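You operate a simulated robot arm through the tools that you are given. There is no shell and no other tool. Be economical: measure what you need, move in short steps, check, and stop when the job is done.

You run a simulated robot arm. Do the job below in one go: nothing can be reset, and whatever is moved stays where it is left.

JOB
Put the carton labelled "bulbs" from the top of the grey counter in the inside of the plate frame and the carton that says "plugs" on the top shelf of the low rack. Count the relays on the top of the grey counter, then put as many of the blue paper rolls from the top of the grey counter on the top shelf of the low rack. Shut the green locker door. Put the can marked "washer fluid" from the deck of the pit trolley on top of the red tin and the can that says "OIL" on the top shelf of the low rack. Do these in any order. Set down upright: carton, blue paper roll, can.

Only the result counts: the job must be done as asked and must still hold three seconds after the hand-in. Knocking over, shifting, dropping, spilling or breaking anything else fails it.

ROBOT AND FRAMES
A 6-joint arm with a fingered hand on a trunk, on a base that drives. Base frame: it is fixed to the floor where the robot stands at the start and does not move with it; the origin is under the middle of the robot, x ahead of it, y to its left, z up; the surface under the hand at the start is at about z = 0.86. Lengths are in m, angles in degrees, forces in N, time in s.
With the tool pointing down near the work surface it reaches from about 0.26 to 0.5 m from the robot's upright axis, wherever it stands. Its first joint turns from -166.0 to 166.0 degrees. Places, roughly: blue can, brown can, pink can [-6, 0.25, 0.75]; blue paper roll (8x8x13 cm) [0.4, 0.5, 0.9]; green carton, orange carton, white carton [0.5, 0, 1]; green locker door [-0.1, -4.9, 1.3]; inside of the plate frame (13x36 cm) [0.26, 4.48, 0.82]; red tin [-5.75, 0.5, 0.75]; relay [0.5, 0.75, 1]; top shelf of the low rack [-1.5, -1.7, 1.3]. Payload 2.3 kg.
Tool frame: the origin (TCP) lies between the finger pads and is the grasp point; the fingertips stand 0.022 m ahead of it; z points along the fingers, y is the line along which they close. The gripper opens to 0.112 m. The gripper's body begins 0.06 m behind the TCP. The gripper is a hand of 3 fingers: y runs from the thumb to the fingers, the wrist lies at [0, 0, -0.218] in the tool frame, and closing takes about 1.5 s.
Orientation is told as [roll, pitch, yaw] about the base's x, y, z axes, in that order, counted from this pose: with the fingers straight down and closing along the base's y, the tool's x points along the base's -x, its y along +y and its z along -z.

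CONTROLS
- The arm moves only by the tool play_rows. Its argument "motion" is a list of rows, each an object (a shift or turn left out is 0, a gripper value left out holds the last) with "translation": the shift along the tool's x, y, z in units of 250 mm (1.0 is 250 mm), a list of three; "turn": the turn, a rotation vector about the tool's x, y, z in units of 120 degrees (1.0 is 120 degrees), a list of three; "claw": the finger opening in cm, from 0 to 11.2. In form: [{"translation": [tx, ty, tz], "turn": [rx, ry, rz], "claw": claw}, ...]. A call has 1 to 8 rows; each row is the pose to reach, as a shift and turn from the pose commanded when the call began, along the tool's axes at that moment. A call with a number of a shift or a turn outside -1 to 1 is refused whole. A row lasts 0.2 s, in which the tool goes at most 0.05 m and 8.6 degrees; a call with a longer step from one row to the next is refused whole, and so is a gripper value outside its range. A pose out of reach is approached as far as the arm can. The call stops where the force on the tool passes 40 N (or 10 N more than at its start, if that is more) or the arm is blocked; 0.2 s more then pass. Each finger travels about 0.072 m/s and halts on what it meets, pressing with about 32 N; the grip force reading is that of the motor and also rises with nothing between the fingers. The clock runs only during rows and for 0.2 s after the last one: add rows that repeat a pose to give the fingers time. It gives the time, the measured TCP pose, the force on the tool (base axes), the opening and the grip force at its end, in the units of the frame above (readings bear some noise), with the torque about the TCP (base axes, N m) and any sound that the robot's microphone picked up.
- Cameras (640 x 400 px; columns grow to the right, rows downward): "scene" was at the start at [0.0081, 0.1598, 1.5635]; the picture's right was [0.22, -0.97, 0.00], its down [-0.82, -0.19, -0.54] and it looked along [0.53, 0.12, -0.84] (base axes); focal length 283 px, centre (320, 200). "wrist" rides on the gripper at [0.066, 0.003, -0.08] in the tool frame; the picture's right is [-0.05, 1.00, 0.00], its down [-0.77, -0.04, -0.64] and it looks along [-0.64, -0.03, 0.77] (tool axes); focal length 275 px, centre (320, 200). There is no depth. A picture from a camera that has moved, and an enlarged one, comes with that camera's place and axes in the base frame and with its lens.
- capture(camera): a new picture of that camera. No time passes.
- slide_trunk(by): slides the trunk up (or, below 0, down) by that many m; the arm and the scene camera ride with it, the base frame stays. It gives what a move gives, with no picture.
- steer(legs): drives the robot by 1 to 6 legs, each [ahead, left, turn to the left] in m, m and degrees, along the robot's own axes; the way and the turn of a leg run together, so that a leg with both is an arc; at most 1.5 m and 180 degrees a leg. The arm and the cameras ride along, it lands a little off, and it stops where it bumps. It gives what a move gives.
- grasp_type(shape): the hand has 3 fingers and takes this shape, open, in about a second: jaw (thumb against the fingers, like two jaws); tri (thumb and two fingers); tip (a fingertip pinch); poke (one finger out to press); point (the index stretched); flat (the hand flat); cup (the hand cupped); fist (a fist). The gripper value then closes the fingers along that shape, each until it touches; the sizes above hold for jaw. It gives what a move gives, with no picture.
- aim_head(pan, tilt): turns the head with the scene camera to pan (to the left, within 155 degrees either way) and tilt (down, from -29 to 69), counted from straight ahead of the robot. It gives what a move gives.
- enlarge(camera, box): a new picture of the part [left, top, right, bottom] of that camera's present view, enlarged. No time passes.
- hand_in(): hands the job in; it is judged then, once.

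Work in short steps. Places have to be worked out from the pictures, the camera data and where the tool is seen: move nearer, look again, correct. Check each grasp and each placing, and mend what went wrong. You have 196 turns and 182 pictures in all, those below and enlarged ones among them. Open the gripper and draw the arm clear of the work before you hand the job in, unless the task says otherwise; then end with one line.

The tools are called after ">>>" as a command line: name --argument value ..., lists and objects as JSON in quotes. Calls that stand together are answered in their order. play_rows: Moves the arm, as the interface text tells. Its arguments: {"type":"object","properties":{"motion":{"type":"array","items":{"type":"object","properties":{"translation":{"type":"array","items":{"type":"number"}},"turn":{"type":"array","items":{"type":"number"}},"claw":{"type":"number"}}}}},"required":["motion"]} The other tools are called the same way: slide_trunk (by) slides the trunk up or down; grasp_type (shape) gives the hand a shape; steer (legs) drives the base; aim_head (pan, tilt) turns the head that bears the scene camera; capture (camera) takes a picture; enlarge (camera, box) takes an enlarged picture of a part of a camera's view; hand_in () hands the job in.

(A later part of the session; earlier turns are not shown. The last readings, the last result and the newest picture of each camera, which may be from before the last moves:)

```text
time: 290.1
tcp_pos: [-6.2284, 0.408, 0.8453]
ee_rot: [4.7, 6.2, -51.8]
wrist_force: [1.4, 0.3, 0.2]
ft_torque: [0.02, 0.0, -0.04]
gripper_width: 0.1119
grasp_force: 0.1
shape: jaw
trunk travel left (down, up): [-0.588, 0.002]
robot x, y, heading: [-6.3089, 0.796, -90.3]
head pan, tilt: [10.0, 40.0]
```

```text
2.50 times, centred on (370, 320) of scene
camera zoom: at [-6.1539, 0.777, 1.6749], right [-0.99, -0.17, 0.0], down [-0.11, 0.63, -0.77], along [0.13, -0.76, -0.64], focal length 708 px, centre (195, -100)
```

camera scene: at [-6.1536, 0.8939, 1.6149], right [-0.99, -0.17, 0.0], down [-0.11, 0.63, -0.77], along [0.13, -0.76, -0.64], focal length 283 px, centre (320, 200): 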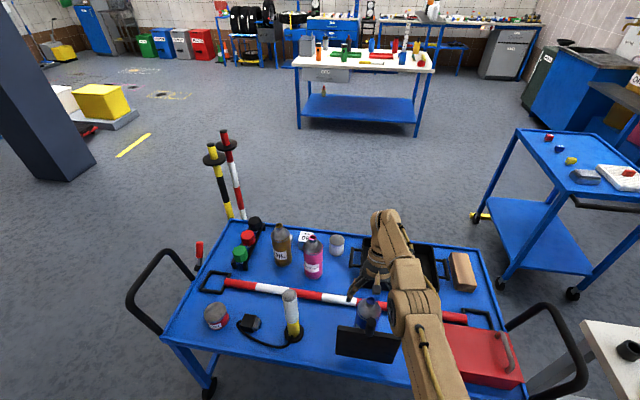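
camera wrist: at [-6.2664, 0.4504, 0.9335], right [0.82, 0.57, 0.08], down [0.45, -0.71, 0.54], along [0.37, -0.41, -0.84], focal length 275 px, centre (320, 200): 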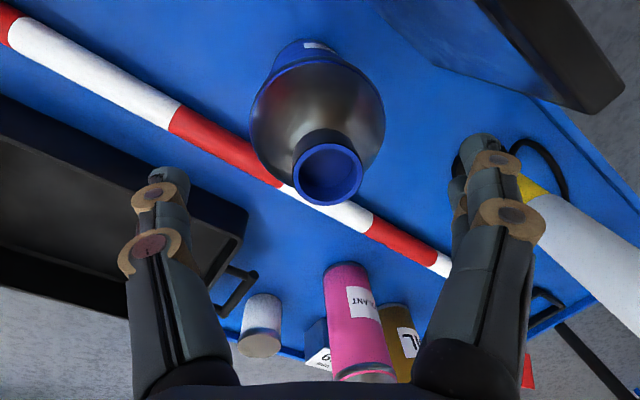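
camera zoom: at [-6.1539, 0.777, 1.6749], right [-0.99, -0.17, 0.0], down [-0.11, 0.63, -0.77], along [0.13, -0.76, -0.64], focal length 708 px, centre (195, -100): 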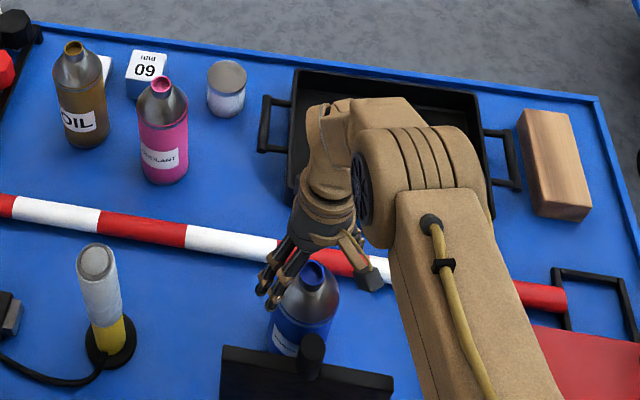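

Camera is now clear to the north-west of the handle. I correct +8 mm in y and go down to ≈0.772 gradually.

>>> play_rows --motion '[{"translation": [0.012, 0.02, 0.05]}, {"translation": [0.006, 0.012, 0.12]}, {"translation": [0.0, 0.006, 0.19]}, {"translation": [-0.004, 0.003, 0.24]}, {"translation": [-0.008, 0, 0.294]}, {"translation": [-0.008, 0, 0.294]}]'

>>> capture --camera "wrist"

>>> enlarge --camera "scene" --box '[280, 240, 460, 400]'

```text
time: 291.5
tcp_pos: [-6.2285, 0.4175, 0.7724]
ee_rot: [4.6, 6.3, -51.9]
wrist_force: [-0.1, -0.4, 0.1]
ft_torque: [0.01, 0.03, -0.01]
gripper_width: 0.1121
grasp_force: 0.1
shape: jaw
trunk travel left (down, up): [-0.588, 0.002]
robot x, y, heading: [-6.3089, 0.7951, -90.1]
head pan, tilt: [10.0, 40.0]
```

```text
81 pictures are left
camera wrist: at [-6.2666, 0.4595, 0.8604], right [0.82, 0.57, 0.08], down [0.45, -0.71, 0.54], along [0.36, -0.41, -0.84], focal length 275 px, centre (320, 200)
```

wrist: 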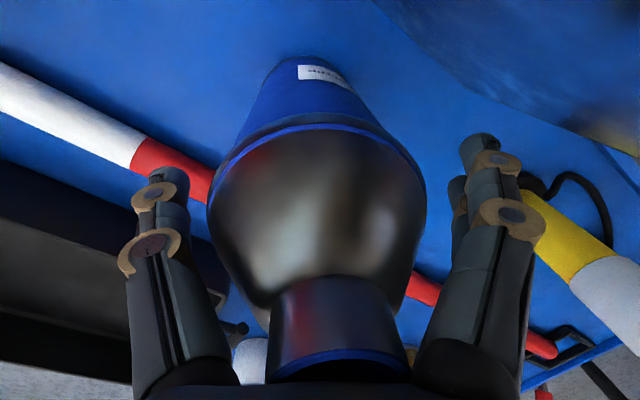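

```text
2.50 times, centred on (370, 320) of scene
camera zoom: at [-6.1539, 0.7771, 1.6749], right [-0.99, -0.17, 0.0], down [-0.11, 0.63, -0.77], along [0.13, -0.76, -0.64], focal length 708 px, centre (195, -100)
```

zoom: 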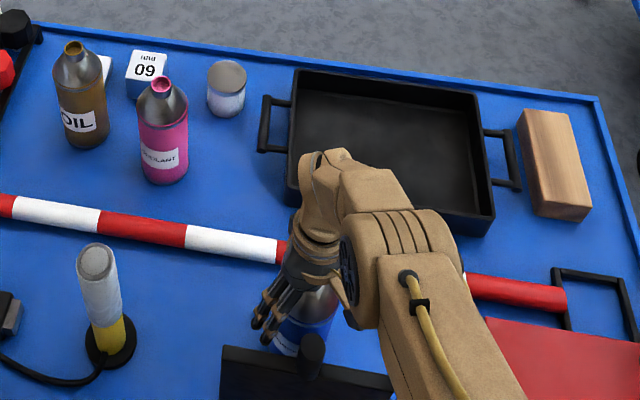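

No contact. I go 4 mm lower and close the fingers.

>>> play_rows --motion '[{"translation": [0, 0, 0.016]}, {"translation": [0, 0, 0.016], "claw": 5}, {"translation": [0, 0, 0.016], "claw": 5}, {"translation": [0, 0, 0.016], "claw": 5}, {"translation": [0, 0, 0.016], "claw": 5}, {"translation": [0, 0, 0.016], "claw": 5}, {"translation": [0, 0, 0.016], "claw": 5}]'

>>> capture --camera "wrist"

```text
time: 293.1
tcp_pos: [-6.2282, 0.4183, 0.7683]
ee_rot: [4.6, 6.1, -51.8]
wrist_force: [-0.9, -3.4, 20.2]
ft_torque: [-0.1, 0.25, -0.02]
gripper_width: 0.0634
grasp_force: 31.7
shape: jaw
trunk travel left (down, up): [-0.588, 0.002]
robot x, y, heading: [-6.312, 0.7977, -90.3]
head pan, tilt: [10.0, 40.0]
```

```text
79 pictures are left
camera wrist: at [-6.2667, 0.4601, 0.8572], right [0.82, 0.57, 0.07], down [0.45, -0.71, 0.55], along [0.36, -0.41, -0.83], focal length 275 px, centre (320, 200)
```

wrist: 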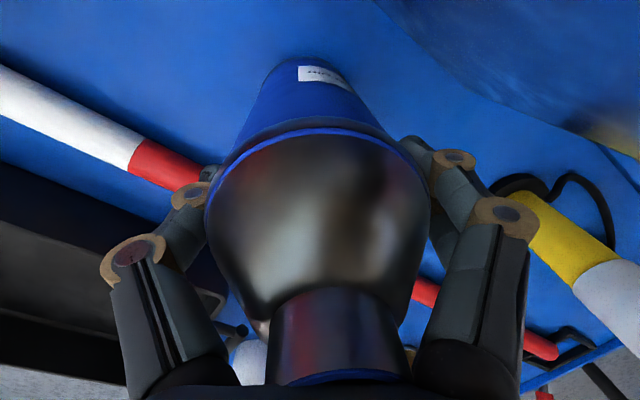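

Gripped (0.063). I lift straight up 0.25 m.

>>> play_rows --motion '[{"translation": [0.01, 0.009, -0.1]}, {"translation": [0.03, 0.025, -0.28]}, {"translation": [0.048, 0.04, -0.46]}, {"translation": [0.066, 0.055, -0.64]}, {"translation": [0.085, 0.07, -0.82]}, {"translation": [0.103, 0.086, -0.99]}, {"translation": [0.103, 0.086, -0.99]}]'

>>> capture --camera "scene"

>>> capture --camera "wrist"

```text
time: 294.7
tcp_pos: [-6.2276, 0.4168, 1.0175]
ee_rot: [4.6, 6.1, -51.9]
wrist_force: [0.5, -0.6, -4.3]
ft_torque: [0.0, 0.01, 0.03]
gripper_width: 0.0637
grasp_force: 32.5
shape: jaw
trunk travel left (down, up): [-0.588, 0.002]
robot x, y, heading: [-6.3084, 0.8006, -90.3]
head pan, tilt: [10.0, 40.0]
```

```text
78 pictures are left
camera scene: at [-6.1535, 0.7757, 1.6748], right [-0.99, -0.17, 0.0], down [-0.11, 0.63, -0.77], along [0.13, -0.75, -0.64], focal length 283 px, centre (320, 200)
```

scene: 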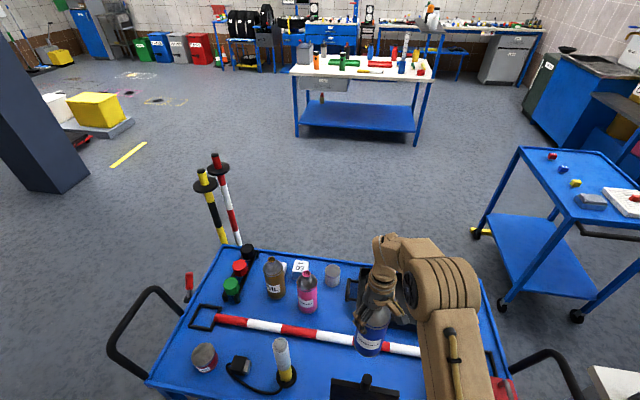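

```text
77 pictures are left
camera wrist: at [-6.265, 0.4578, 1.1059], right [0.82, 0.57, 0.08], down [0.45, -0.71, 0.54], along [0.36, -0.41, -0.84], focal length 275 px, centre (320, 200)
```

wrist: 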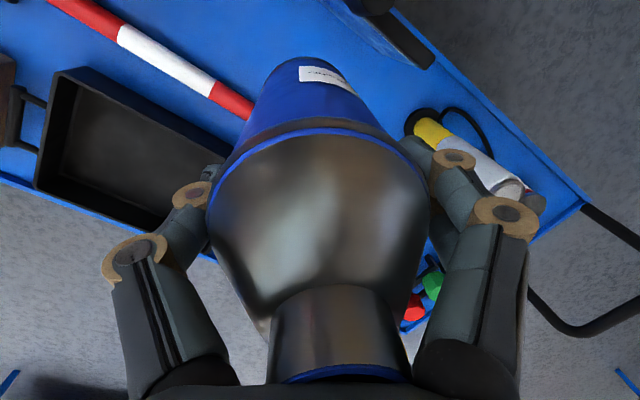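

Washer can in hand. I raise another 0.15 m (to pass over the lamp) and read the label.

>>> play_rows --motion '[{"translation": [0.02, 0.017, -0.18]}, {"translation": [0.04, 0.034, -0.37]}, {"translation": [0.062, 0.052, -0.56]}, {"translation": [0.066, 0.055, -0.62]}, {"translation": [0.066, 0.055, -0.62]}]'

>>> enlarge --camera "scene" --box '[330, 200, 430, 360]'

```text
time: 295.9
tcp_pos: [-6.2204, 0.4153, 1.1764]
ee_rot: [4.6, 6.2, -51.9]
wrist_force: [-0.3, 0.2, -5.9]
ft_torque: [0.03, 0.02, 0.01]
gripper_width: 0.0638
grasp_force: 32.4
shape: jaw
trunk travel left (down, up): [-0.588, 0.002]
robot x, y, heading: [-6.3077, 0.7958, -90.5]
head pan, tilt: [10.0, 40.0]
```

```text
2.50 times, centred on (380, 280) of scene
camera zoom: at [-6.1536, 0.7762, 1.6748], right [-0.99, -0.17, 0.0], down [-0.11, 0.63, -0.77], along [0.13, -0.75, -0.64], focal length 708 px, centre (170, 0)
```

zoom: 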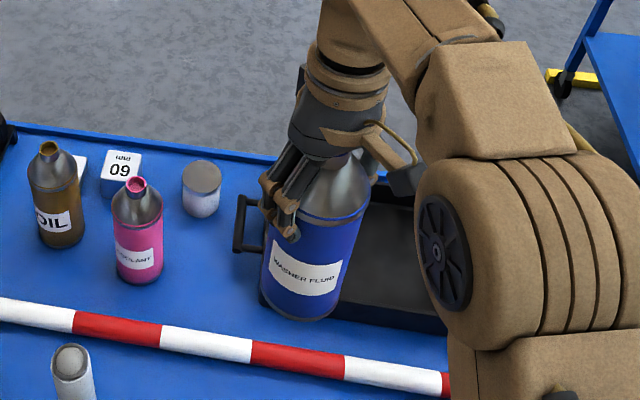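

Label reads WASHER FLUID. Before moving near the trolley leg I look down at the base's extent.

>>> aim_head --pan 40 --tilt 69

>>> capture --camera "scene"

```text
time: 296.8
tcp_pos: [-6.2208, 0.4156, 1.175]
ee_rot: [4.7, 6.2, -51.8]
wrist_force: [-0.1, 0.2, -5.9]
ft_torque: [0.04, 0.02, 0.01]
gripper_width: 0.0636
grasp_force: 31.9
shape: jaw
trunk travel left (down, up): [-0.588, 0.002]
robot x, y, heading: [-6.311, 0.7955, -90.3]
head pan, tilt: [40.0, 68.8]
```

```text
75 pictures are left
camera scene: at [-6.1323, 0.8169, 1.6388], right [-0.77, -0.64, 0.0], down [-0.59, 0.72, -0.36], along [0.23, -0.28, -0.93], focal length 283 px, centre (320, 200)
```

scene: 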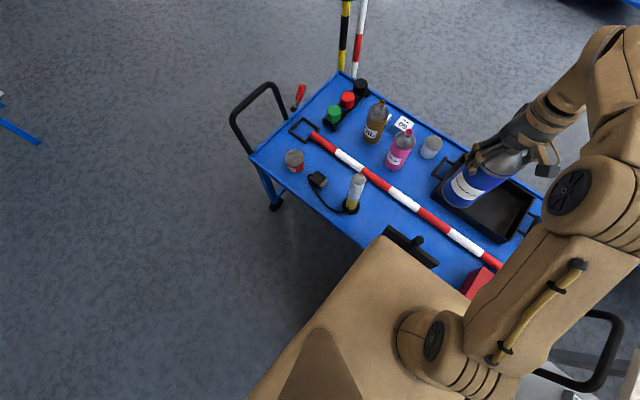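

The visible plate is the trunk carriage; the base is within ±0.2 m. I back 6 cm and strafe 0.44 m east.

>>> steer --legs '[[-0.06, 0, 0], [0, 0.44, 0]]'

>>> aim_head --pan 10 --tilt 50

>>> capture --camera "scene"

>>> capture --camera "wrist"

```text
time: 300.1
tcp_pos: [-5.7805, 0.4744, 1.1754]
ee_rot: [4.7, 6.2, -51.7]
wrist_force: [-0.1, 0.3, -5.5]
ft_torque: [-0.01, 0.01, 0.0]
gripper_width: 0.0638
grasp_force: 31.8
shape: jaw
trunk travel left (down, up): [-0.588, 0.002]
robot x, y, heading: [-5.8724, 0.8582, -90.2]
head pan, tilt: [40.0, 68.8]
```

```text
time: 301.0
tcp_pos: [-5.7819, 0.4744, 1.176]
ee_rot: [4.6, 6.2, -51.7]
wrist_force: [-0.7, -0.4, -5.2]
ft_torque: [0.03, 0.02, -0.02]
gripper_width: 0.0637
grasp_force: 31.7
shape: jaw
trunk travel left (down, up): [-0.588, 0.002]
robot x, y, heading: [-5.8708, 0.8582, -90.3]
head pan, tilt: [10.0, 50.0]
```

```text
74 pictures are left
camera scene: at [-5.7167, 0.8432, 1.6606], right [-0.98, -0.17, 0.0], down [-0.13, 0.76, -0.64], along [0.11, -0.63, -0.77], focal length 283 px, centre (320, 200)
```

scene: 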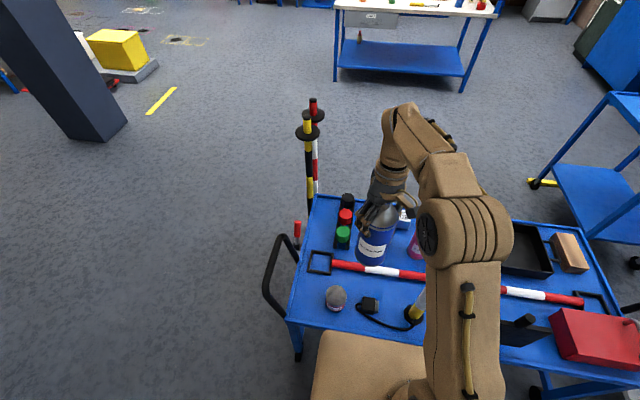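

```text
73 pictures are left
camera wrist: at [-5.8191, 0.5164, 1.2641], right [0.82, 0.57, 0.08], down [0.45, -0.71, 0.54], along [0.37, -0.41, -0.84], focal length 275 px, centre (320, 200)
```

wrist: 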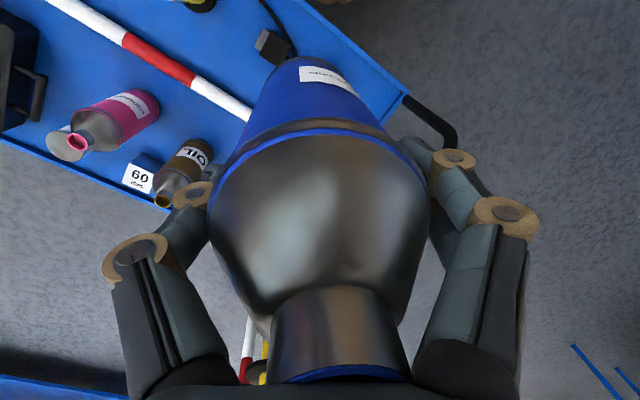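

I enlarge the tin to measure its lid exactly.

>>> enlarge --camera "scene" --box '[290, 250, 410, 340]'

```text
4.44 times, centred on (350, 295) of scene
camera zoom: at [-5.7167, 0.8432, 1.6606], right [-0.98, -0.17, 0.0], down [-0.13, 0.76, -0.64], along [0.11, -0.63, -0.77], focal length 1258 px, centre (187, -222)
```

zoom: 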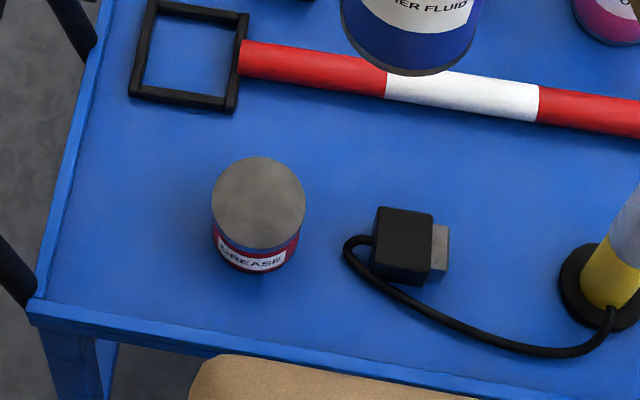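

Tin centre (-5.707,0.467), top ≈0.693. I move laterally over it and lower 0.2 m.

>>> play_rows --motion '[{"translation": [-0.107, 0.106, 0]}, {"translation": [-0.214, 0.212, -0.004]}, {"translation": [-0.234, 0.195, 0.19]}, {"translation": [-0.254, 0.178, 0.385]}, {"translation": [-0.275, 0.16, 0.58]}, {"translation": [-0.296, 0.143, 0.77]}, {"translation": [-0.296, 0.143, 0.789]}, {"translation": [-0.296, 0.143, 0.789]}]'

>>> capture --camera "scene"

>>> enlarge --camera "scene" --box '[270, 190, 430, 340]'

```text
time: 302.8
tcp_pos: [-5.7078, 0.463, 0.9759]
ee_rot: [4.6, 6.3, -51.8]
wrist_force: [-0.7, -0.3, -5.6]
ft_torque: [0.03, 0.0, -0.02]
gripper_width: 0.0638
grasp_force: 32.0
shape: jaw
trunk travel left (down, up): [-0.588, 0.002]
robot x, y, heading: [-5.8703, 0.8576, -90.0]
head pan, tilt: [10.0, 50.0]
```

```text
71 pictures are left
camera scene: at [-5.7167, 0.8428, 1.6606], right [-0.99, -0.17, 0.0], down [-0.13, 0.76, -0.64], along [0.11, -0.63, -0.77], focal length 283 px, centre (320, 200)
```

scene: 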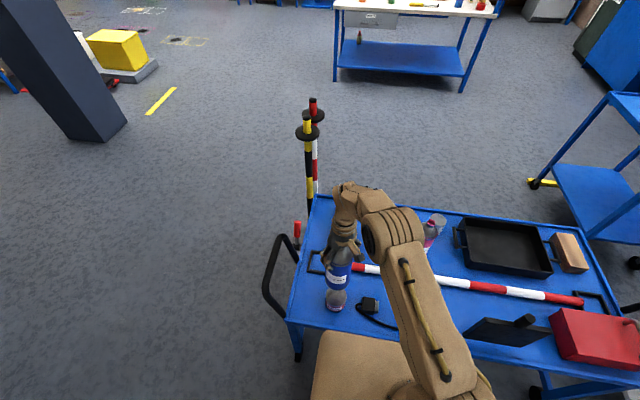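

```text
2.67 times, centred on (350, 265) of scene
camera zoom: at [-5.7167, 0.8428, 1.6606], right [-0.99, -0.17, 0.0], down [-0.13, 0.76, -0.64], along [0.11, -0.63, -0.77], focal length 755 px, centre (240, 27)
```

zoom: 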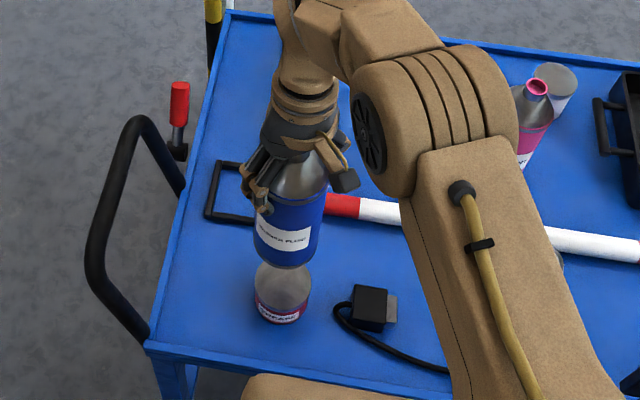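

I lower to about 2 cm above the tin and compare the alignment.

>>> play_rows --motion '[{"translation": [-0.012, -0.01, 0.14]}, {"translation": [-0.024, -0.02, 0.28]}, {"translation": [-0.036, -0.03, 0.42]}, {"translation": [-0.047, -0.039, 0.541]}, {"translation": [-0.047, -0.039, 0.541]}]'

>>> enlarge --camera "scene" --box '[290, 210, 410, 320]'

>>> capture --camera "wrist"

```text
time: 304.0
tcp_pos: [-5.7063, 0.468, 0.8381]
ee_rot: [4.7, 6.2, -51.6]
wrist_force: [-0.2, 0.2, -5.0]
ft_torque: [-0.02, -0.01, 0.01]
gripper_width: 0.0637
grasp_force: 32.1
shape: jaw
trunk travel left (down, up): [-0.588, 0.002]
robot x, y, heading: [-5.873, 0.855, -89.9]
head pan, tilt: [10.0, 50.0]
```

```text
3.64 times, centred on (350, 265) of scene
camera zoom: at [-5.7168, 0.8433, 1.6607], right [-0.99, -0.17, 0.0], down [-0.13, 0.75, -0.64], along [0.11, -0.63, -0.77], focal length 1029 px, centre (211, -36)
```

zoom: 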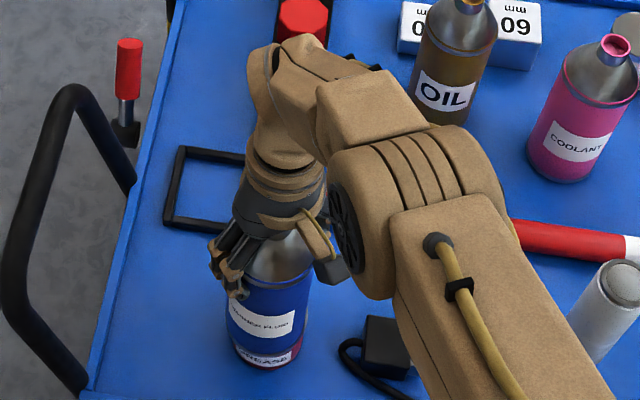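

```text
68 pictures are left
camera wrist: at [-5.7447, 0.5103, 0.9271], right [0.82, 0.57, 0.08], down [0.45, -0.71, 0.54], along [0.37, -0.41, -0.84], focal length 275 px, centre (320, 200)
```

wrist: 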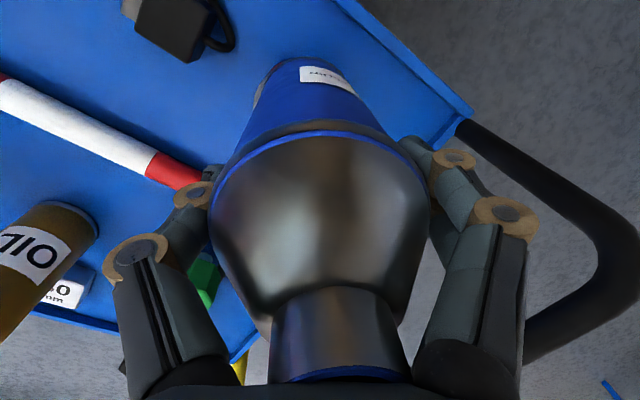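

Alignment looks right both ways. I lower in small steps till contact.

>>> play_rows --motion '[{"translation": [-0.004, -0.004, 0.04]}, {"translation": [-0.006, -0.006, 0.06]}, {"translation": [-0.007, -0.007, 0.076]}, {"translation": [-0.009, -0.008, 0.09]}, {"translation": [-0.01, -0.009, 0.104]}, {"translation": [-0.011, -0.01, 0.118]}, {"translation": [-0.012, -0.011, 0.13]}]'

>>> enlarge --camera "scene" --box '[290, 210, 410, 320]'

```text
time: 304.7
tcp_pos: [-5.7069, 0.467, 0.8305]
ee_rot: [4.5, 5.5, -51.8]
wrist_force: [-1.6, 4.9, 31.6]
ft_torque: [-0.17, 0.33, -0.02]
gripper_width: 0.0639
grasp_force: 31.7
shape: jaw
trunk travel left (down, up): [-0.588, 0.002]
robot x, y, heading: [-5.8716, 0.8606, -90.1]
head pan, tilt: [10.0, 50.0]
stopped in row 3: the force on the tool passed its limit at 49 N (the readings are from after the stop); the commanded pose is now the measured one
```

```text
3.64 times, centred on (350, 265) of scene
camera zoom: at [-5.7191, 0.8497, 1.6615], right [-0.99, -0.17, 0.0], down [-0.13, 0.75, -0.65], along [0.11, -0.64, -0.76], focal length 1029 px, centre (211, -36)
```

zoom: 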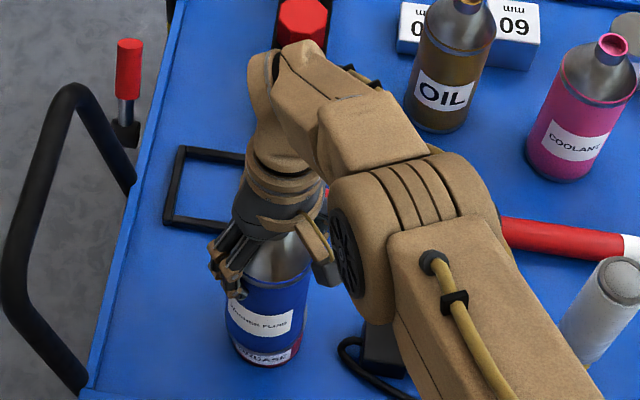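

Contact made. I ease up 2 mm and open the fingers.

>>> play_rows --motion '[{"translation": [0, 0, -0.008], "turn": [0, 0.005, 0]}, {"translation": [0, 0, -0.008], "turn": [0, 0.005, 0]}, {"translation": [0, 0, -0.008], "turn": [0, 0.005, 0], "claw": 11.2}, {"translation": [0, 0, -0.008], "turn": [0, 0.005, 0], "claw": 11.2}, {"translation": [0, 0, -0.008], "turn": [0, 0.005, 0], "claw": 11.2}, {"translation": [0, 0, -0.008], "turn": [0, 0.005, 0], "claw": 11.2}, {"translation": [0, 0, -0.008], "turn": [0, 0.005, 0], "claw": 11.2}]'

>>> capture --camera "wrist"

>>> enlarge --camera "scene" --box '[290, 210, 410, 320]'

```text
time: 306.3
tcp_pos: [-5.7064, 0.4673, 0.8309]
ee_rot: [4.5, 6.1, -51.7]
wrist_force: [0.1, 1.6, 26.7]
ft_torque: [-0.57, -0.12, -0.02]
gripper_width: 0.1119
grasp_force: 0.1
shape: jaw
trunk travel left (down, up): [-0.588, 0.002]
robot x, y, heading: [-5.8699, 0.8561, -89.9]
head pan, tilt: [10.0, 50.0]
```

```text
66 pictures are left
camera wrist: at [-5.7446, 0.5093, 0.919], right [0.81, 0.58, 0.07], down [0.45, -0.71, 0.55], along [0.37, -0.41, -0.83], focal length 275 px, centre (320, 200)
```

wrist: 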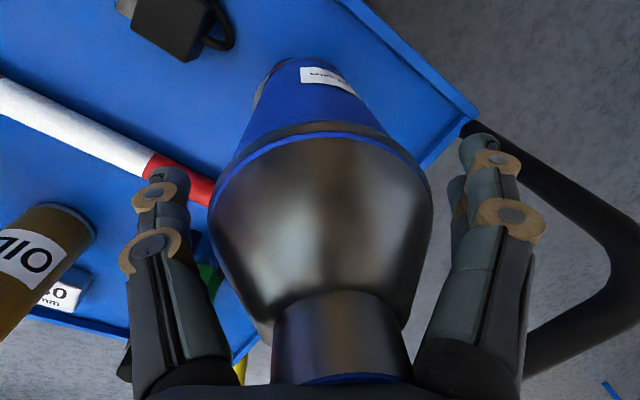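

```text
3.64 times, centred on (350, 265) of scene
camera zoom: at [-5.7187, 0.8486, 1.661], right [-0.99, -0.17, 0.0], down [-0.13, 0.75, -0.65], along [0.11, -0.64, -0.76], focal length 1029 px, centre (211, -36)
```

zoom: 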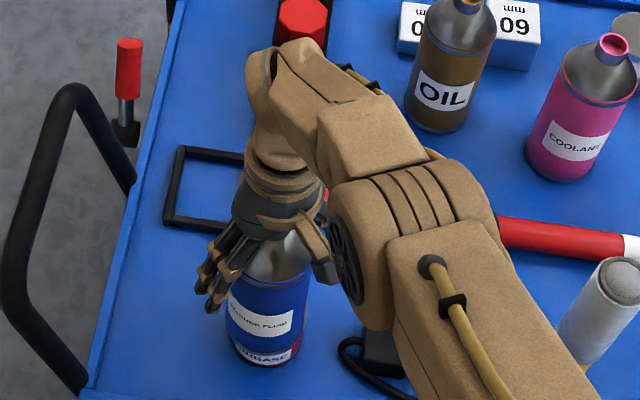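

Released, palm rests on the cap. I rise straight up.

>>> play_rows --motion '[{"translation": [0.004, 0.003, -0.03]}, {"translation": [0.012, 0.01, -0.1]}, {"translation": [0.03, 0.026, -0.27]}, {"translation": [0.05, 0.043, -0.45]}, {"translation": [0.07, 0.06, -0.63]}, {"translation": [0.088, 0.074, -0.8]}, {"translation": [0.1, 0.085, -0.97]}, {"translation": [0.1, 0.085, -0.97]}]'

>>> capture --camera "wrist"

>>> capture --camera "scene"

```text
time: 308.1
tcp_pos: [-5.701, 0.4663, 1.0739]
ee_rot: [4.5, 6.2, -51.7]
wrist_force: [-0.2, -0.8, 0.3]
ft_torque: [0.0, 0.02, 0.02]
gripper_width: 0.1122
grasp_force: 0.1
shape: jaw
trunk travel left (down, up): [-0.588, 0.002]
robot x, y, heading: [-5.871, 0.8558, -90.3]
head pan, tilt: [10.0, 50.0]
```

```text
64 pictures are left
camera wrist: at [-5.7397, 0.5087, 1.1623], right [0.81, 0.58, 0.07], down [0.45, -0.71, 0.54], along [0.36, -0.41, -0.84], focal length 275 px, centre (320, 200)
```

wrist: 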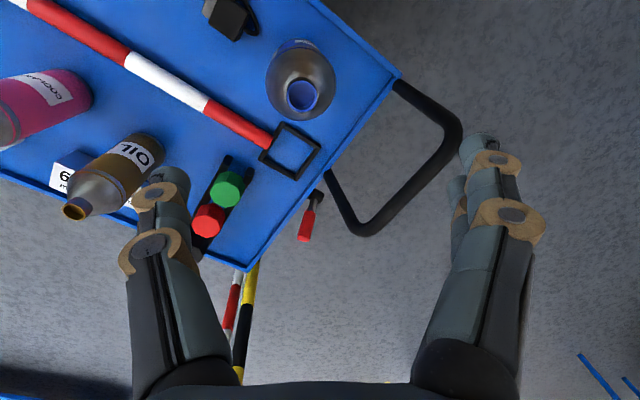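

```text
63 pictures are left
camera scene: at [-5.7168, 0.8435, 1.6607], right [-0.99, -0.17, 0.0], down [-0.13, 0.75, -0.64], along [0.11, -0.63, -0.77], focal length 283 px, centre (320, 200)
```

scene: 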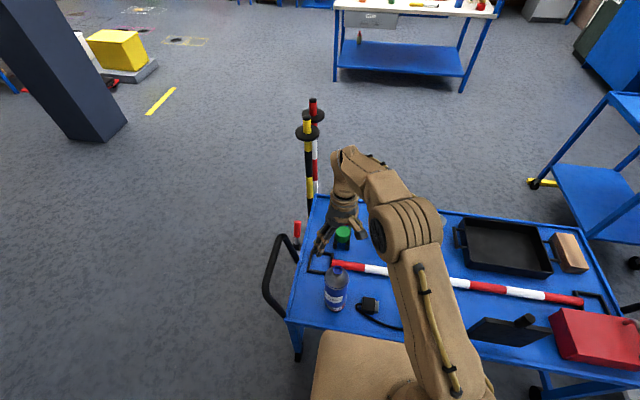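

The washer fluid stands on the tin. Now for OIL: I rotate the hand back (yaw -90°) and back the base off a little.

>>> play_rows --motion '[{"translation": [0, 0, -0.1], "turn": [0, 0, 0.066]}, {"translation": [0, 0, -0.2], "turn": [0, 0, 0.133]}, {"translation": [0, 0, -0.3], "turn": [0, 0, 0.2]}, {"translation": [0, 0, -0.3], "turn": [0, 0, 0.266]}, {"translation": [0, 0, -0.3], "turn": [0, 0, 0.33]}, {"translation": [0, 0, -0.3], "turn": [0, 0, 0.33]}]'

>>> steer --legs '[[-0.25, 0, 0], [0, -0.08, 0]]'

>>> play_rows --motion '[{"translation": [-0.06, -0.03, 0], "turn": [0, -0.07, 0]}, {"translation": [-0.13, -0.06, 0], "turn": [0, -0.14, 0]}, {"translation": [-0.2, -0.1, 0], "turn": [0, -0.21, 0]}, {"translation": [-0.27, -0.13, 0], "turn": [0, -0.28, 0]}, {"translation": [-0.34, -0.16, 0], "turn": [0, -0.35, 0]}, {"translation": [-0.42, -0.2, 0], "turn": [0, -0.42, 0]}, {"translation": [-0.5, -0.24, 0], "turn": [0, -0.48, 0]}, {"translation": [-0.5, -0.24, 0], "turn": [0, -0.48, 0]}]'

>>> capture --camera "scene"

>>> capture --camera "wrist"

```text
time: 309.5
tcp_pos: [-5.7019, 0.4549, 1.1481]
ee_rot: [-0.5, 7.8, -91.5]
wrist_force: [-0.5, 0.1, 0.6]
ft_torque: [-0.03, -0.01, 0.03]
gripper_width: 0.1118
grasp_force: 0.0
shape: jaw
trunk travel left (down, up): [-0.588, 0.002]
robot x, y, heading: [-5.8711, 0.8563, -90.2]
head pan, tilt: [10.0, 50.0]
```

```text
time: 311.9
tcp_pos: [-5.7863, 0.6949, 1.1498]
ee_rot: [-0.5, 7.7, -92.0]
wrist_force: [-0.6, -0.2, -0.5]
ft_torque: [-0.03, 0.0, -0.03]
gripper_width: 0.1118
grasp_force: 0.1
shape: jaw
trunk travel left (down, up): [-0.588, 0.002]
robot x, y, heading: [-5.9504, 1.0947, -90.5]
head pan, tilt: [10.0, 50.0]
```

```text
time: 313.7
tcp_pos: [-5.8498, 0.5747, 1.132]
ee_rot: [-0.9, -49.8, -91.5]
wrist_force: [0.5, -0.4, 0.6]
ft_torque: [0.01, -0.03, 0.04]
gripper_width: 0.1123
grasp_force: 0.0
shape: jaw
trunk travel left (down, up): [-0.588, 0.002]
robot x, y, heading: [-5.9481, 1.0972, -90.8]
head pan, tilt: [10.0, 50.0]
```

```text
62 pictures are left
camera scene: at [-5.7975, 1.0841, 1.6607], right [-0.99, -0.16, 0.0], down [-0.12, 0.76, -0.64], along [0.1, -0.63, -0.77], focal length 283 px, centre (320, 200)
```

scene: 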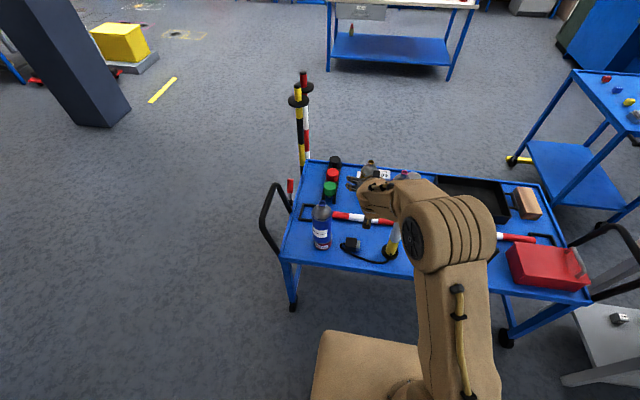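

```text
61 pictures are left
camera wrist: at [-5.8438, 0.6779, 1.1338], right [1.0, -0.06, 0.03], down [-0.03, -0.01, 1.0], along [-0.06, -1.0, -0.01], focal length 275 px, centre (320, 200)
```

wrist: 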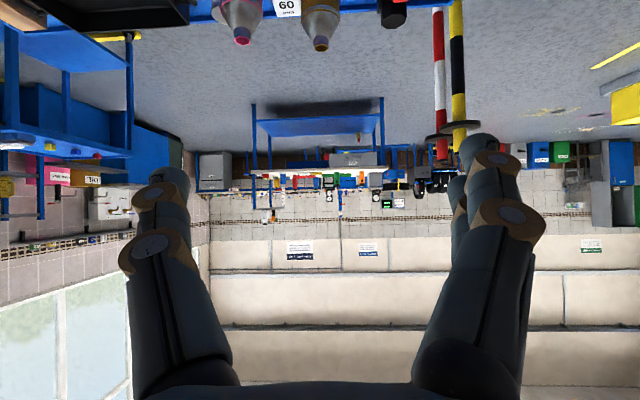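

I drive ahead 0.3 m and lower the trunk 0.2 m, then re-measure OIL.

>>> steer --legs '[[0.3, -0.022, 0.8]]'

>>> slide_trunk --by -0.17

>>> capture --camera "wrist"

>>> enlarge --camera "scene" --box '[260, 150, 460, 300]'

```text
time: 315.8
tcp_pos: [-5.8628, 0.2754, 1.1309]
ee_rot: [-0.8, -49.7, -90.2]
wrist_force: [-0.9, 0.1, 0.4]
ft_torque: [-0.02, -0.02, 0.0]
gripper_width: 0.1119
grasp_force: 0.1
shape: jaw
trunk travel left (down, up): [-0.588, 0.002]
robot x, y, heading: [-5.9755, 0.8012, -89.7]
head pan, tilt: [10.0, 50.0]
```

```text
time: 317.7
tcp_pos: [-5.8628, 0.2747, 0.962]
ee_rot: [-0.9, -49.8, -90.3]
wrist_force: [-0.3, -1.8, 0.1]
ft_torque: [-0.04, 0.01, -0.03]
gripper_width: 0.1119
grasp_force: 0.0
shape: jaw
trunk travel left (down, up): [-0.418, 0.172]
robot x, y, heading: [-5.977, 0.7969, -89.6]
head pan, tilt: [10.0, 50.0]
```

```text
60 pictures are left
camera wrist: at [-5.8587, 0.3789, 0.964], right [1.0, -0.04, 0.03], down [-0.03, -0.01, 1.0], along [-0.04, -1.0, -0.01], focal length 275 px, centre (320, 200)
```

wrist: 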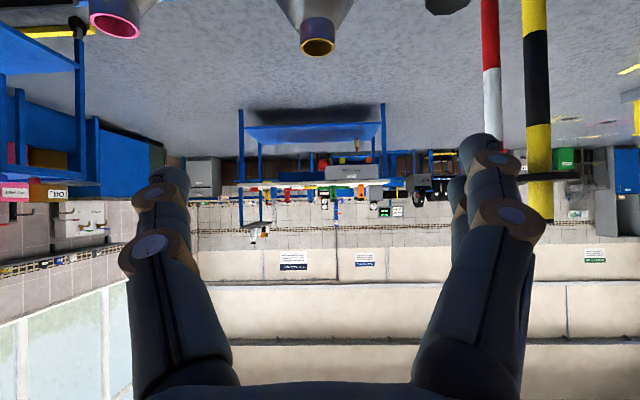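

```text
2.67 times, centred on (360, 225) of scene
camera zoom: at [-5.8205, 0.7861, 1.4907], right [-0.98, -0.18, 0.0], down [-0.14, 0.75, -0.64], along [0.12, -0.63, -0.77], focal length 755 px, centre (213, 133)
```

zoom: 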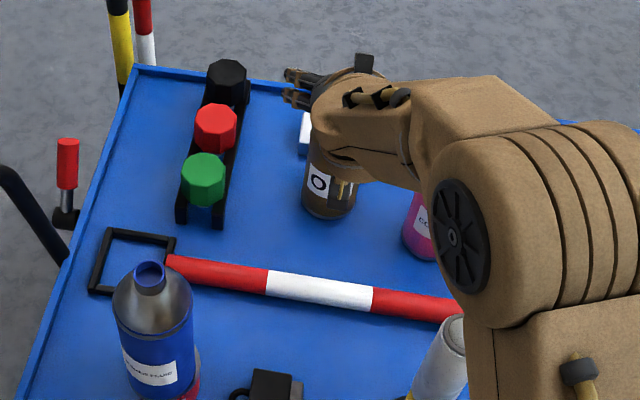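

OIL is at (-5.865,0.168). I drive ahead 4 cm, extend the arm 6.5 cm forward, then lower 5 cm and check for reach limits.

>>> steer --legs '[[0.04, 0, 0]]'

>>> play_rows --motion '[{"translation": [-0.085, 0, 0.1]}, {"translation": [-0.167, 0, 0.199]}, {"translation": [-0.09, 0, 0.264]}, {"translation": [-0.014, 0, 0.328]}, {"translation": [-0.014, 0, 0.328]}]'

>>> capture --camera "wrist"

```text
time: 318.6
tcp_pos: [-5.8628, 0.2344, 0.9614]
ee_rot: [-0.8, -49.8, -90.1]
wrist_force: [-0.8, -0.3, -0.4]
ft_torque: [0.0, -0.01, -0.02]
gripper_width: 0.112
grasp_force: 0.1
shape: jaw
trunk travel left (down, up): [-0.418, 0.172]
robot x, y, heading: [-5.9744, 0.7582, -89.8]
head pan, tilt: [10.0, 50.0]
```

```text
time: 319.8
tcp_pos: [-5.8672, 0.1698, 0.9103]
ee_rot: [-0.8, -49.8, -90.3]
wrist_force: [-0.3, -0.5, -0.5]
ft_torque: [0.01, 0.02, 0.0]
gripper_width: 0.1116
grasp_force: 0.1
shape: jaw
trunk travel left (down, up): [-0.418, 0.172]
robot x, y, heading: [-5.9744, 0.7543, -89.5]
head pan, tilt: [10.0, 50.0]
```

```text
58 pictures are left
camera wrist: at [-5.8617, 0.2735, 0.9128], right [1.0, -0.04, 0.03], down [-0.03, -0.01, 1.0], along [-0.04, -1.0, -0.01], focal length 275 px, centre (320, 200)
```

wrist: 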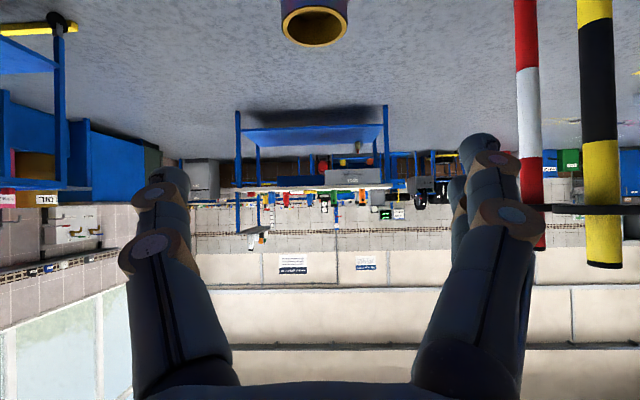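

Over the can. I lower the hand straight down by arm motion to ≈0.752, checking readings.

>>> play_rows --motion '[{"translation": [0.12, 0, 0.1]}, {"translation": [0.24, 0, 0.2]}, {"translation": [0.36, 0, 0.3]}, {"translation": [0.36, 0, 0.3]}]'

>>> capture --camera "wrist"

>>> enlarge --camera "scene" --box '[260, 150, 460, 300]'

```text
time: 320.8
tcp_pos: [-5.8668, 0.1705, 0.7941]
ee_rot: [-0.7, -49.9, -90.3]
wrist_force: [-0.5, 0.8, 0.5]
ft_torque: [-0.01, 0.03, 0.0]
gripper_width: 0.1118
grasp_force: 0.0
shape: jaw
trunk travel left (down, up): [-0.418, 0.172]
robot x, y, heading: [-5.9736, 0.7584, -89.9]
head pan, tilt: [10.0, 50.0]
```

```text
57 pictures are left
camera wrist: at [-5.8627, 0.2741, 0.796], right [1.0, -0.04, 0.03], down [-0.03, -0.01, 1.0], along [-0.04, -1.0, -0.01], focal length 275 px, centre (320, 200)
```

wrist: 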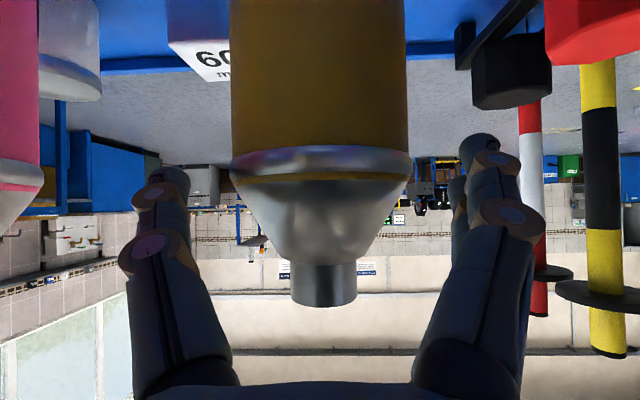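

```text
2.67 times, centred on (360, 225) of scene
camera zoom: at [-5.8201, 0.7464, 1.4907], right [-0.98, -0.18, 0.0], down [-0.14, 0.75, -0.64], along [0.12, -0.63, -0.77], focal length 755 px, centre (213, 133)
```

zoom: 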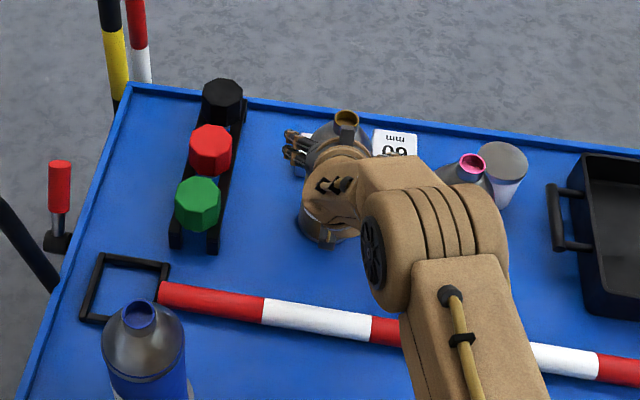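

Centred nicely. I lower 4.4 cm more and close.

>>> play_rows --motion '[{"translation": [0.07, 0, 0.056]}, {"translation": [0.135, 0, 0.113]}, {"translation": [0.135, 0, 0.113]}, {"translation": [0.135, 0, 0.113], "claw": 5}, {"translation": [0.135, 0, 0.113], "claw": 5}, {"translation": [0.135, 0, 0.113], "claw": 5}, {"translation": [0.135, 0, 0.113], "claw": 5}, {"translation": [0.135, 0, 0.113], "claw": 5}]'

>>> capture --camera "wrist"

```text
time: 322.6
tcp_pos: [-5.8688, 0.1705, 0.751]
ee_rot: [-0.8, -49.8, -90.2]
wrist_force: [1.4, 0.7, 1.0]
ft_torque: [0.01, 0.0, 0.04]
gripper_width: 0.0672
grasp_force: 32.1
shape: jaw
trunk travel left (down, up): [-0.418, 0.172]
robot x, y, heading: [-5.9726, 0.7569, -89.4]
head pan, tilt: [10.0, 50.0]
```

```text
55 pictures are left
camera wrist: at [-5.8644, 0.2739, 0.7529], right [1.0, -0.04, 0.03], down [-0.03, -0.01, 1.0], along [-0.04, -1.0, -0.01], focal length 275 px, centre (320, 200)
```

wrist: 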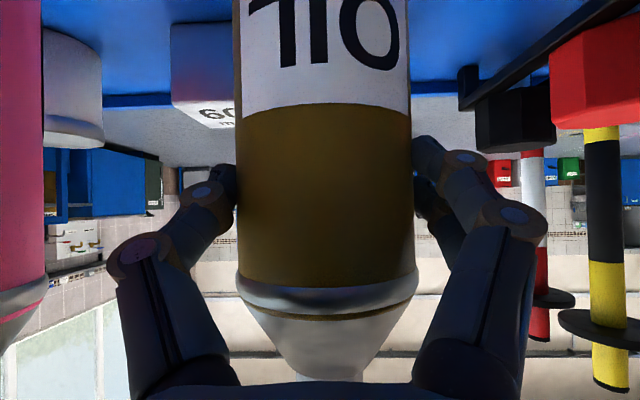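

Gripped. I raise the trunk fully to lift the can vertically.

>>> slide_trunk --by 0.172

>>> play_rows --motion '[{"translation": [-0.13, 0, -0.11]}, {"translation": [-0.27, 0, -0.225]}, {"translation": [-0.4, 0, -0.34]}, {"translation": [-0.53, 0, -0.45]}, {"translation": [-0.66, 0, -0.56]}, {"translation": [-0.66, 0, -0.56]}]'

>>> capture --camera "scene"

```text
time: 324.5
tcp_pos: [-5.8687, 0.1695, 0.9219]
ee_rot: [-0.8, -49.8, -90.2]
wrist_force: [0.1, -0.3, -5.8]
ft_torque: [0.07, -0.01, -0.01]
gripper_width: 0.0669
grasp_force: 32.0
shape: jaw
trunk travel left (down, up): [-0.59, 0.0]
robot x, y, heading: [-5.9715, 0.7585, -89.5]
head pan, tilt: [10.0, 50.0]
```

```text
time: 325.9
tcp_pos: [-5.8663, 0.1694, 1.1393]
ee_rot: [-0.8, -49.8, -90.2]
wrist_force: [-0.3, -0.1, -4.7]
ft_torque: [0.09, 0.01, -0.02]
gripper_width: 0.0667
grasp_force: 32.2
shape: jaw
trunk travel left (down, up): [-0.59, 0.0]
robot x, y, heading: [-5.9741, 0.7576, -89.2]
head pan, tilt: [10.0, 50.0]
```

```text
54 pictures are left
camera scene: at [-5.8197, 0.7444, 1.6626], right [-0.98, -0.18, 0.0], down [-0.14, 0.75, -0.64], along [0.12, -0.63, -0.77], focal length 283 px, centre (320, 200)
```

scene: 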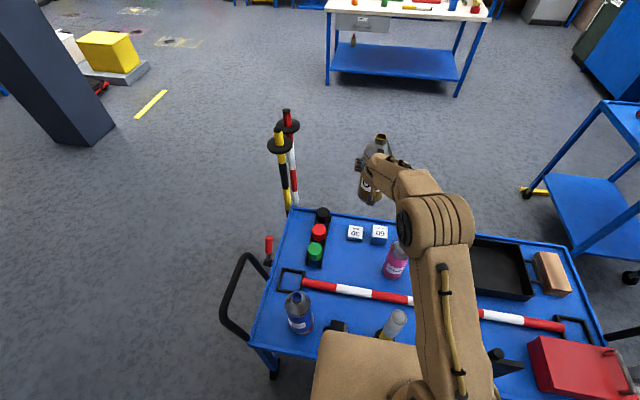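

OIL lifted. I back off from the trolley, then bring the hand higher and turn east.

>>> steer --legs '[[-0.5, 0, 0], [0, 0, 89.5]]'

>>> play_rows --motion '[{"translation": [-0.08, 0, -0.17]}, {"translation": [-0.18, 0, -0.32]}, {"translation": [-0.32, 0, -0.45]}, {"translation": [-0.46, 0, -0.57]}, {"translation": [-0.6, 0, -0.69]}, {"translation": [-0.72, 0, -0.79]}, {"translation": [-0.72, 0, -0.79]}]'

>>> aim_head --pan -20 --tilt 25

>>> capture --camera "scene"

```text
time: 332.5
tcp_pos: [-5.3851, 1.3266, 1.1383]
ee_rot: [-0.7, -49.8, -3.4]
wrist_force: [0.5, -0.7, -4.8]
ft_torque: [0.03, 0.07, -0.01]
gripper_width: 0.066
grasp_force: 32.1
shape: jaw
trunk travel left (down, up): [-0.59, 0.0]
robot x, y, heading: [-5.9777, 1.2544, -2.7]
head pan, tilt: [10.0, 50.0]
```

```text
time: 334.1
tcp_pos: [-5.4384, 1.3338, 1.3874]
ee_rot: [-0.9, -49.7, -3.3]
wrist_force: [-0.6, 0.4, -5.3]
ft_torque: [-0.01, 0.09, 0.0]
gripper_width: 0.0658
grasp_force: 32.1
shape: jaw
out of reach, approached as far as the arm can: row 6, 7
trunk travel left (down, up): [-0.59, 0.0]
robot x, y, heading: [-5.9774, 1.2525, -2.7]
head pan, tilt: [10.0, 50.0]
```

```text
time: 335.1
tcp_pos: [-5.4388, 1.3345, 1.3865]
ee_rot: [-0.8, -49.6, -3.4]
wrist_force: [-0.1, 0.3, -5.0]
ft_torque: [0.01, 0.09, 0.01]
gripper_width: 0.066
grasp_force: 32.2
shape: jaw
trunk travel left (down, up): [-0.59, 0.0]
robot x, y, heading: [-5.9776, 1.2555, -2.8]
head pan, tilt: [-20.0, 25.0]
```

```text
53 pictures are left
camera scene: at [-5.9462, 1.3642, 1.7001], right [-0.39, -0.92, 0.0], down [-0.39, 0.16, -0.91], along [0.84, -0.35, -0.42], focal length 283 px, centre (320, 200)
```

scene: 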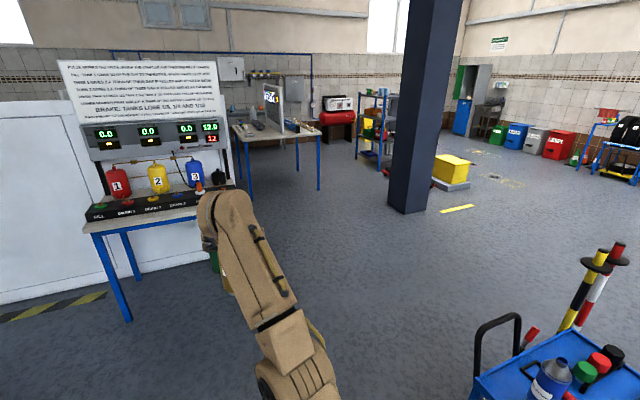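

Way looks free. I drive east then diagonally south-east towards the pillar gap.

>>> steer --legs '[[0.9, 0, 2.8], [1.0, -1.4, 0], [0.3, -0.33, 0]]'

>>> capture --camera "scene"

```text
refused: leg 2 is longer than a leg can be; nothing moved
```

```text
52 pictures are left
camera scene: at [-5.9462, 1.3642, 1.7001], right [-0.39, -0.92, 0.0], down [-0.39, 0.16, -0.91], along [0.84, -0.35, -0.42], focal length 283 px, centre (320, 200)
```

scene: 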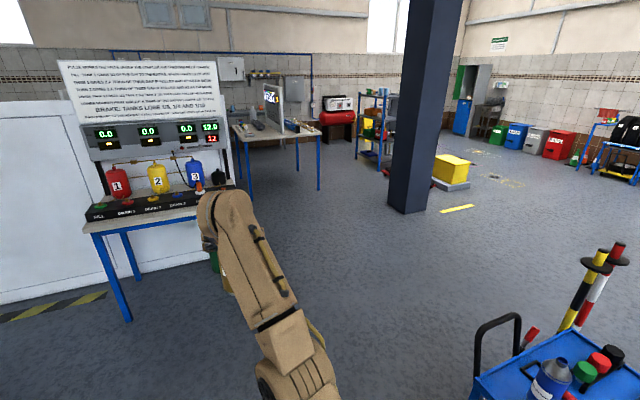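

A leg was too long; I split it.

>>> steer --legs '[[0.9, 0, 2.8], [0.5, -0.7, 0], [0.5, -0.7, 0], [0.3, -0.33, 0]]'

>>> aim_head --pan -5 --tilt 25

>>> capture --camera "scene"

```text
time: 350.3
tcp_pos: [-3.2377, -0.353, 1.3871]
ee_rot: [-0.8, -49.7, -1.5]
wrist_force: [-0.6, 0.2, -5.1]
ft_torque: [-0.01, 0.1, 0.0]
gripper_width: 0.0656
grasp_force: 31.6
shape: jaw
trunk travel left (down, up): [-0.59, 0.0]
robot x, y, heading: [-3.7749, -0.4548, -0.4]
head pan, tilt: [-20.0, 25.0]
```

```text
time: 351.0
tcp_pos: [-3.2368, -0.3536, 1.3869]
ee_rot: [-0.9, -49.7, -1.5]
wrist_force: [0.1, -0.6, -5.2]
ft_torque: [-0.01, 0.07, -0.01]
gripper_width: 0.0655
grasp_force: 32.2
shape: jaw
trunk travel left (down, up): [-0.59, 0.0]
robot x, y, heading: [-3.7759, -0.4506, -0.8]
head pan, tilt: [-5.0, 25.0]
```

```text
51 pictures are left
camera scene: at [-3.7408, -0.3191, 1.7002], right [-0.1, -0.99, 0.0], down [-0.42, 0.04, -0.91], along [0.9, -0.09, -0.42], focal length 283 px, centre (320, 200)
```

scene: 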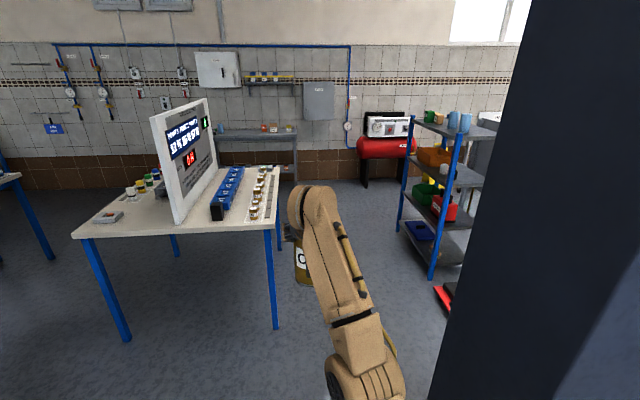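

I pass the gap eastward along y≈-0.5.

>>> steer --legs '[[1.0, -0.05, 0.5]]'

>>> steer --legs '[[1.1, 0, 0]]'

```text
time: 356.2
tcp_pos: [-2.236, -0.3784, 1.3878]
ee_rot: [-0.8, -49.6, 0.7]
wrist_force: [-0.5, 0.5, -5.1]
ft_torque: [-0.01, 0.08, -0.01]
gripper_width: 0.0652
grasp_force: 32.1
shape: jaw
trunk travel left (down, up): [-0.59, 0.0]
robot x, y, heading: [-2.7712, -0.4979, 1.5]
head pan, tilt: [-5.0, 25.0]
```

```text
time: 361.8
tcp_pos: [-1.1508, -0.3422, 1.3872]
ee_rot: [-0.9, -49.6, 1.3]
wrist_force: [0.0, 0.1, -5.1]
ft_torque: [-0.04, 0.08, 0.02]
gripper_width: 0.0654
grasp_force: 31.7
shape: jaw
trunk travel left (down, up): [-0.59, 0.0]
robot x, y, heading: [-1.6823, -0.4693, 1.9]
head pan, tilt: [-5.0, 25.0]
```

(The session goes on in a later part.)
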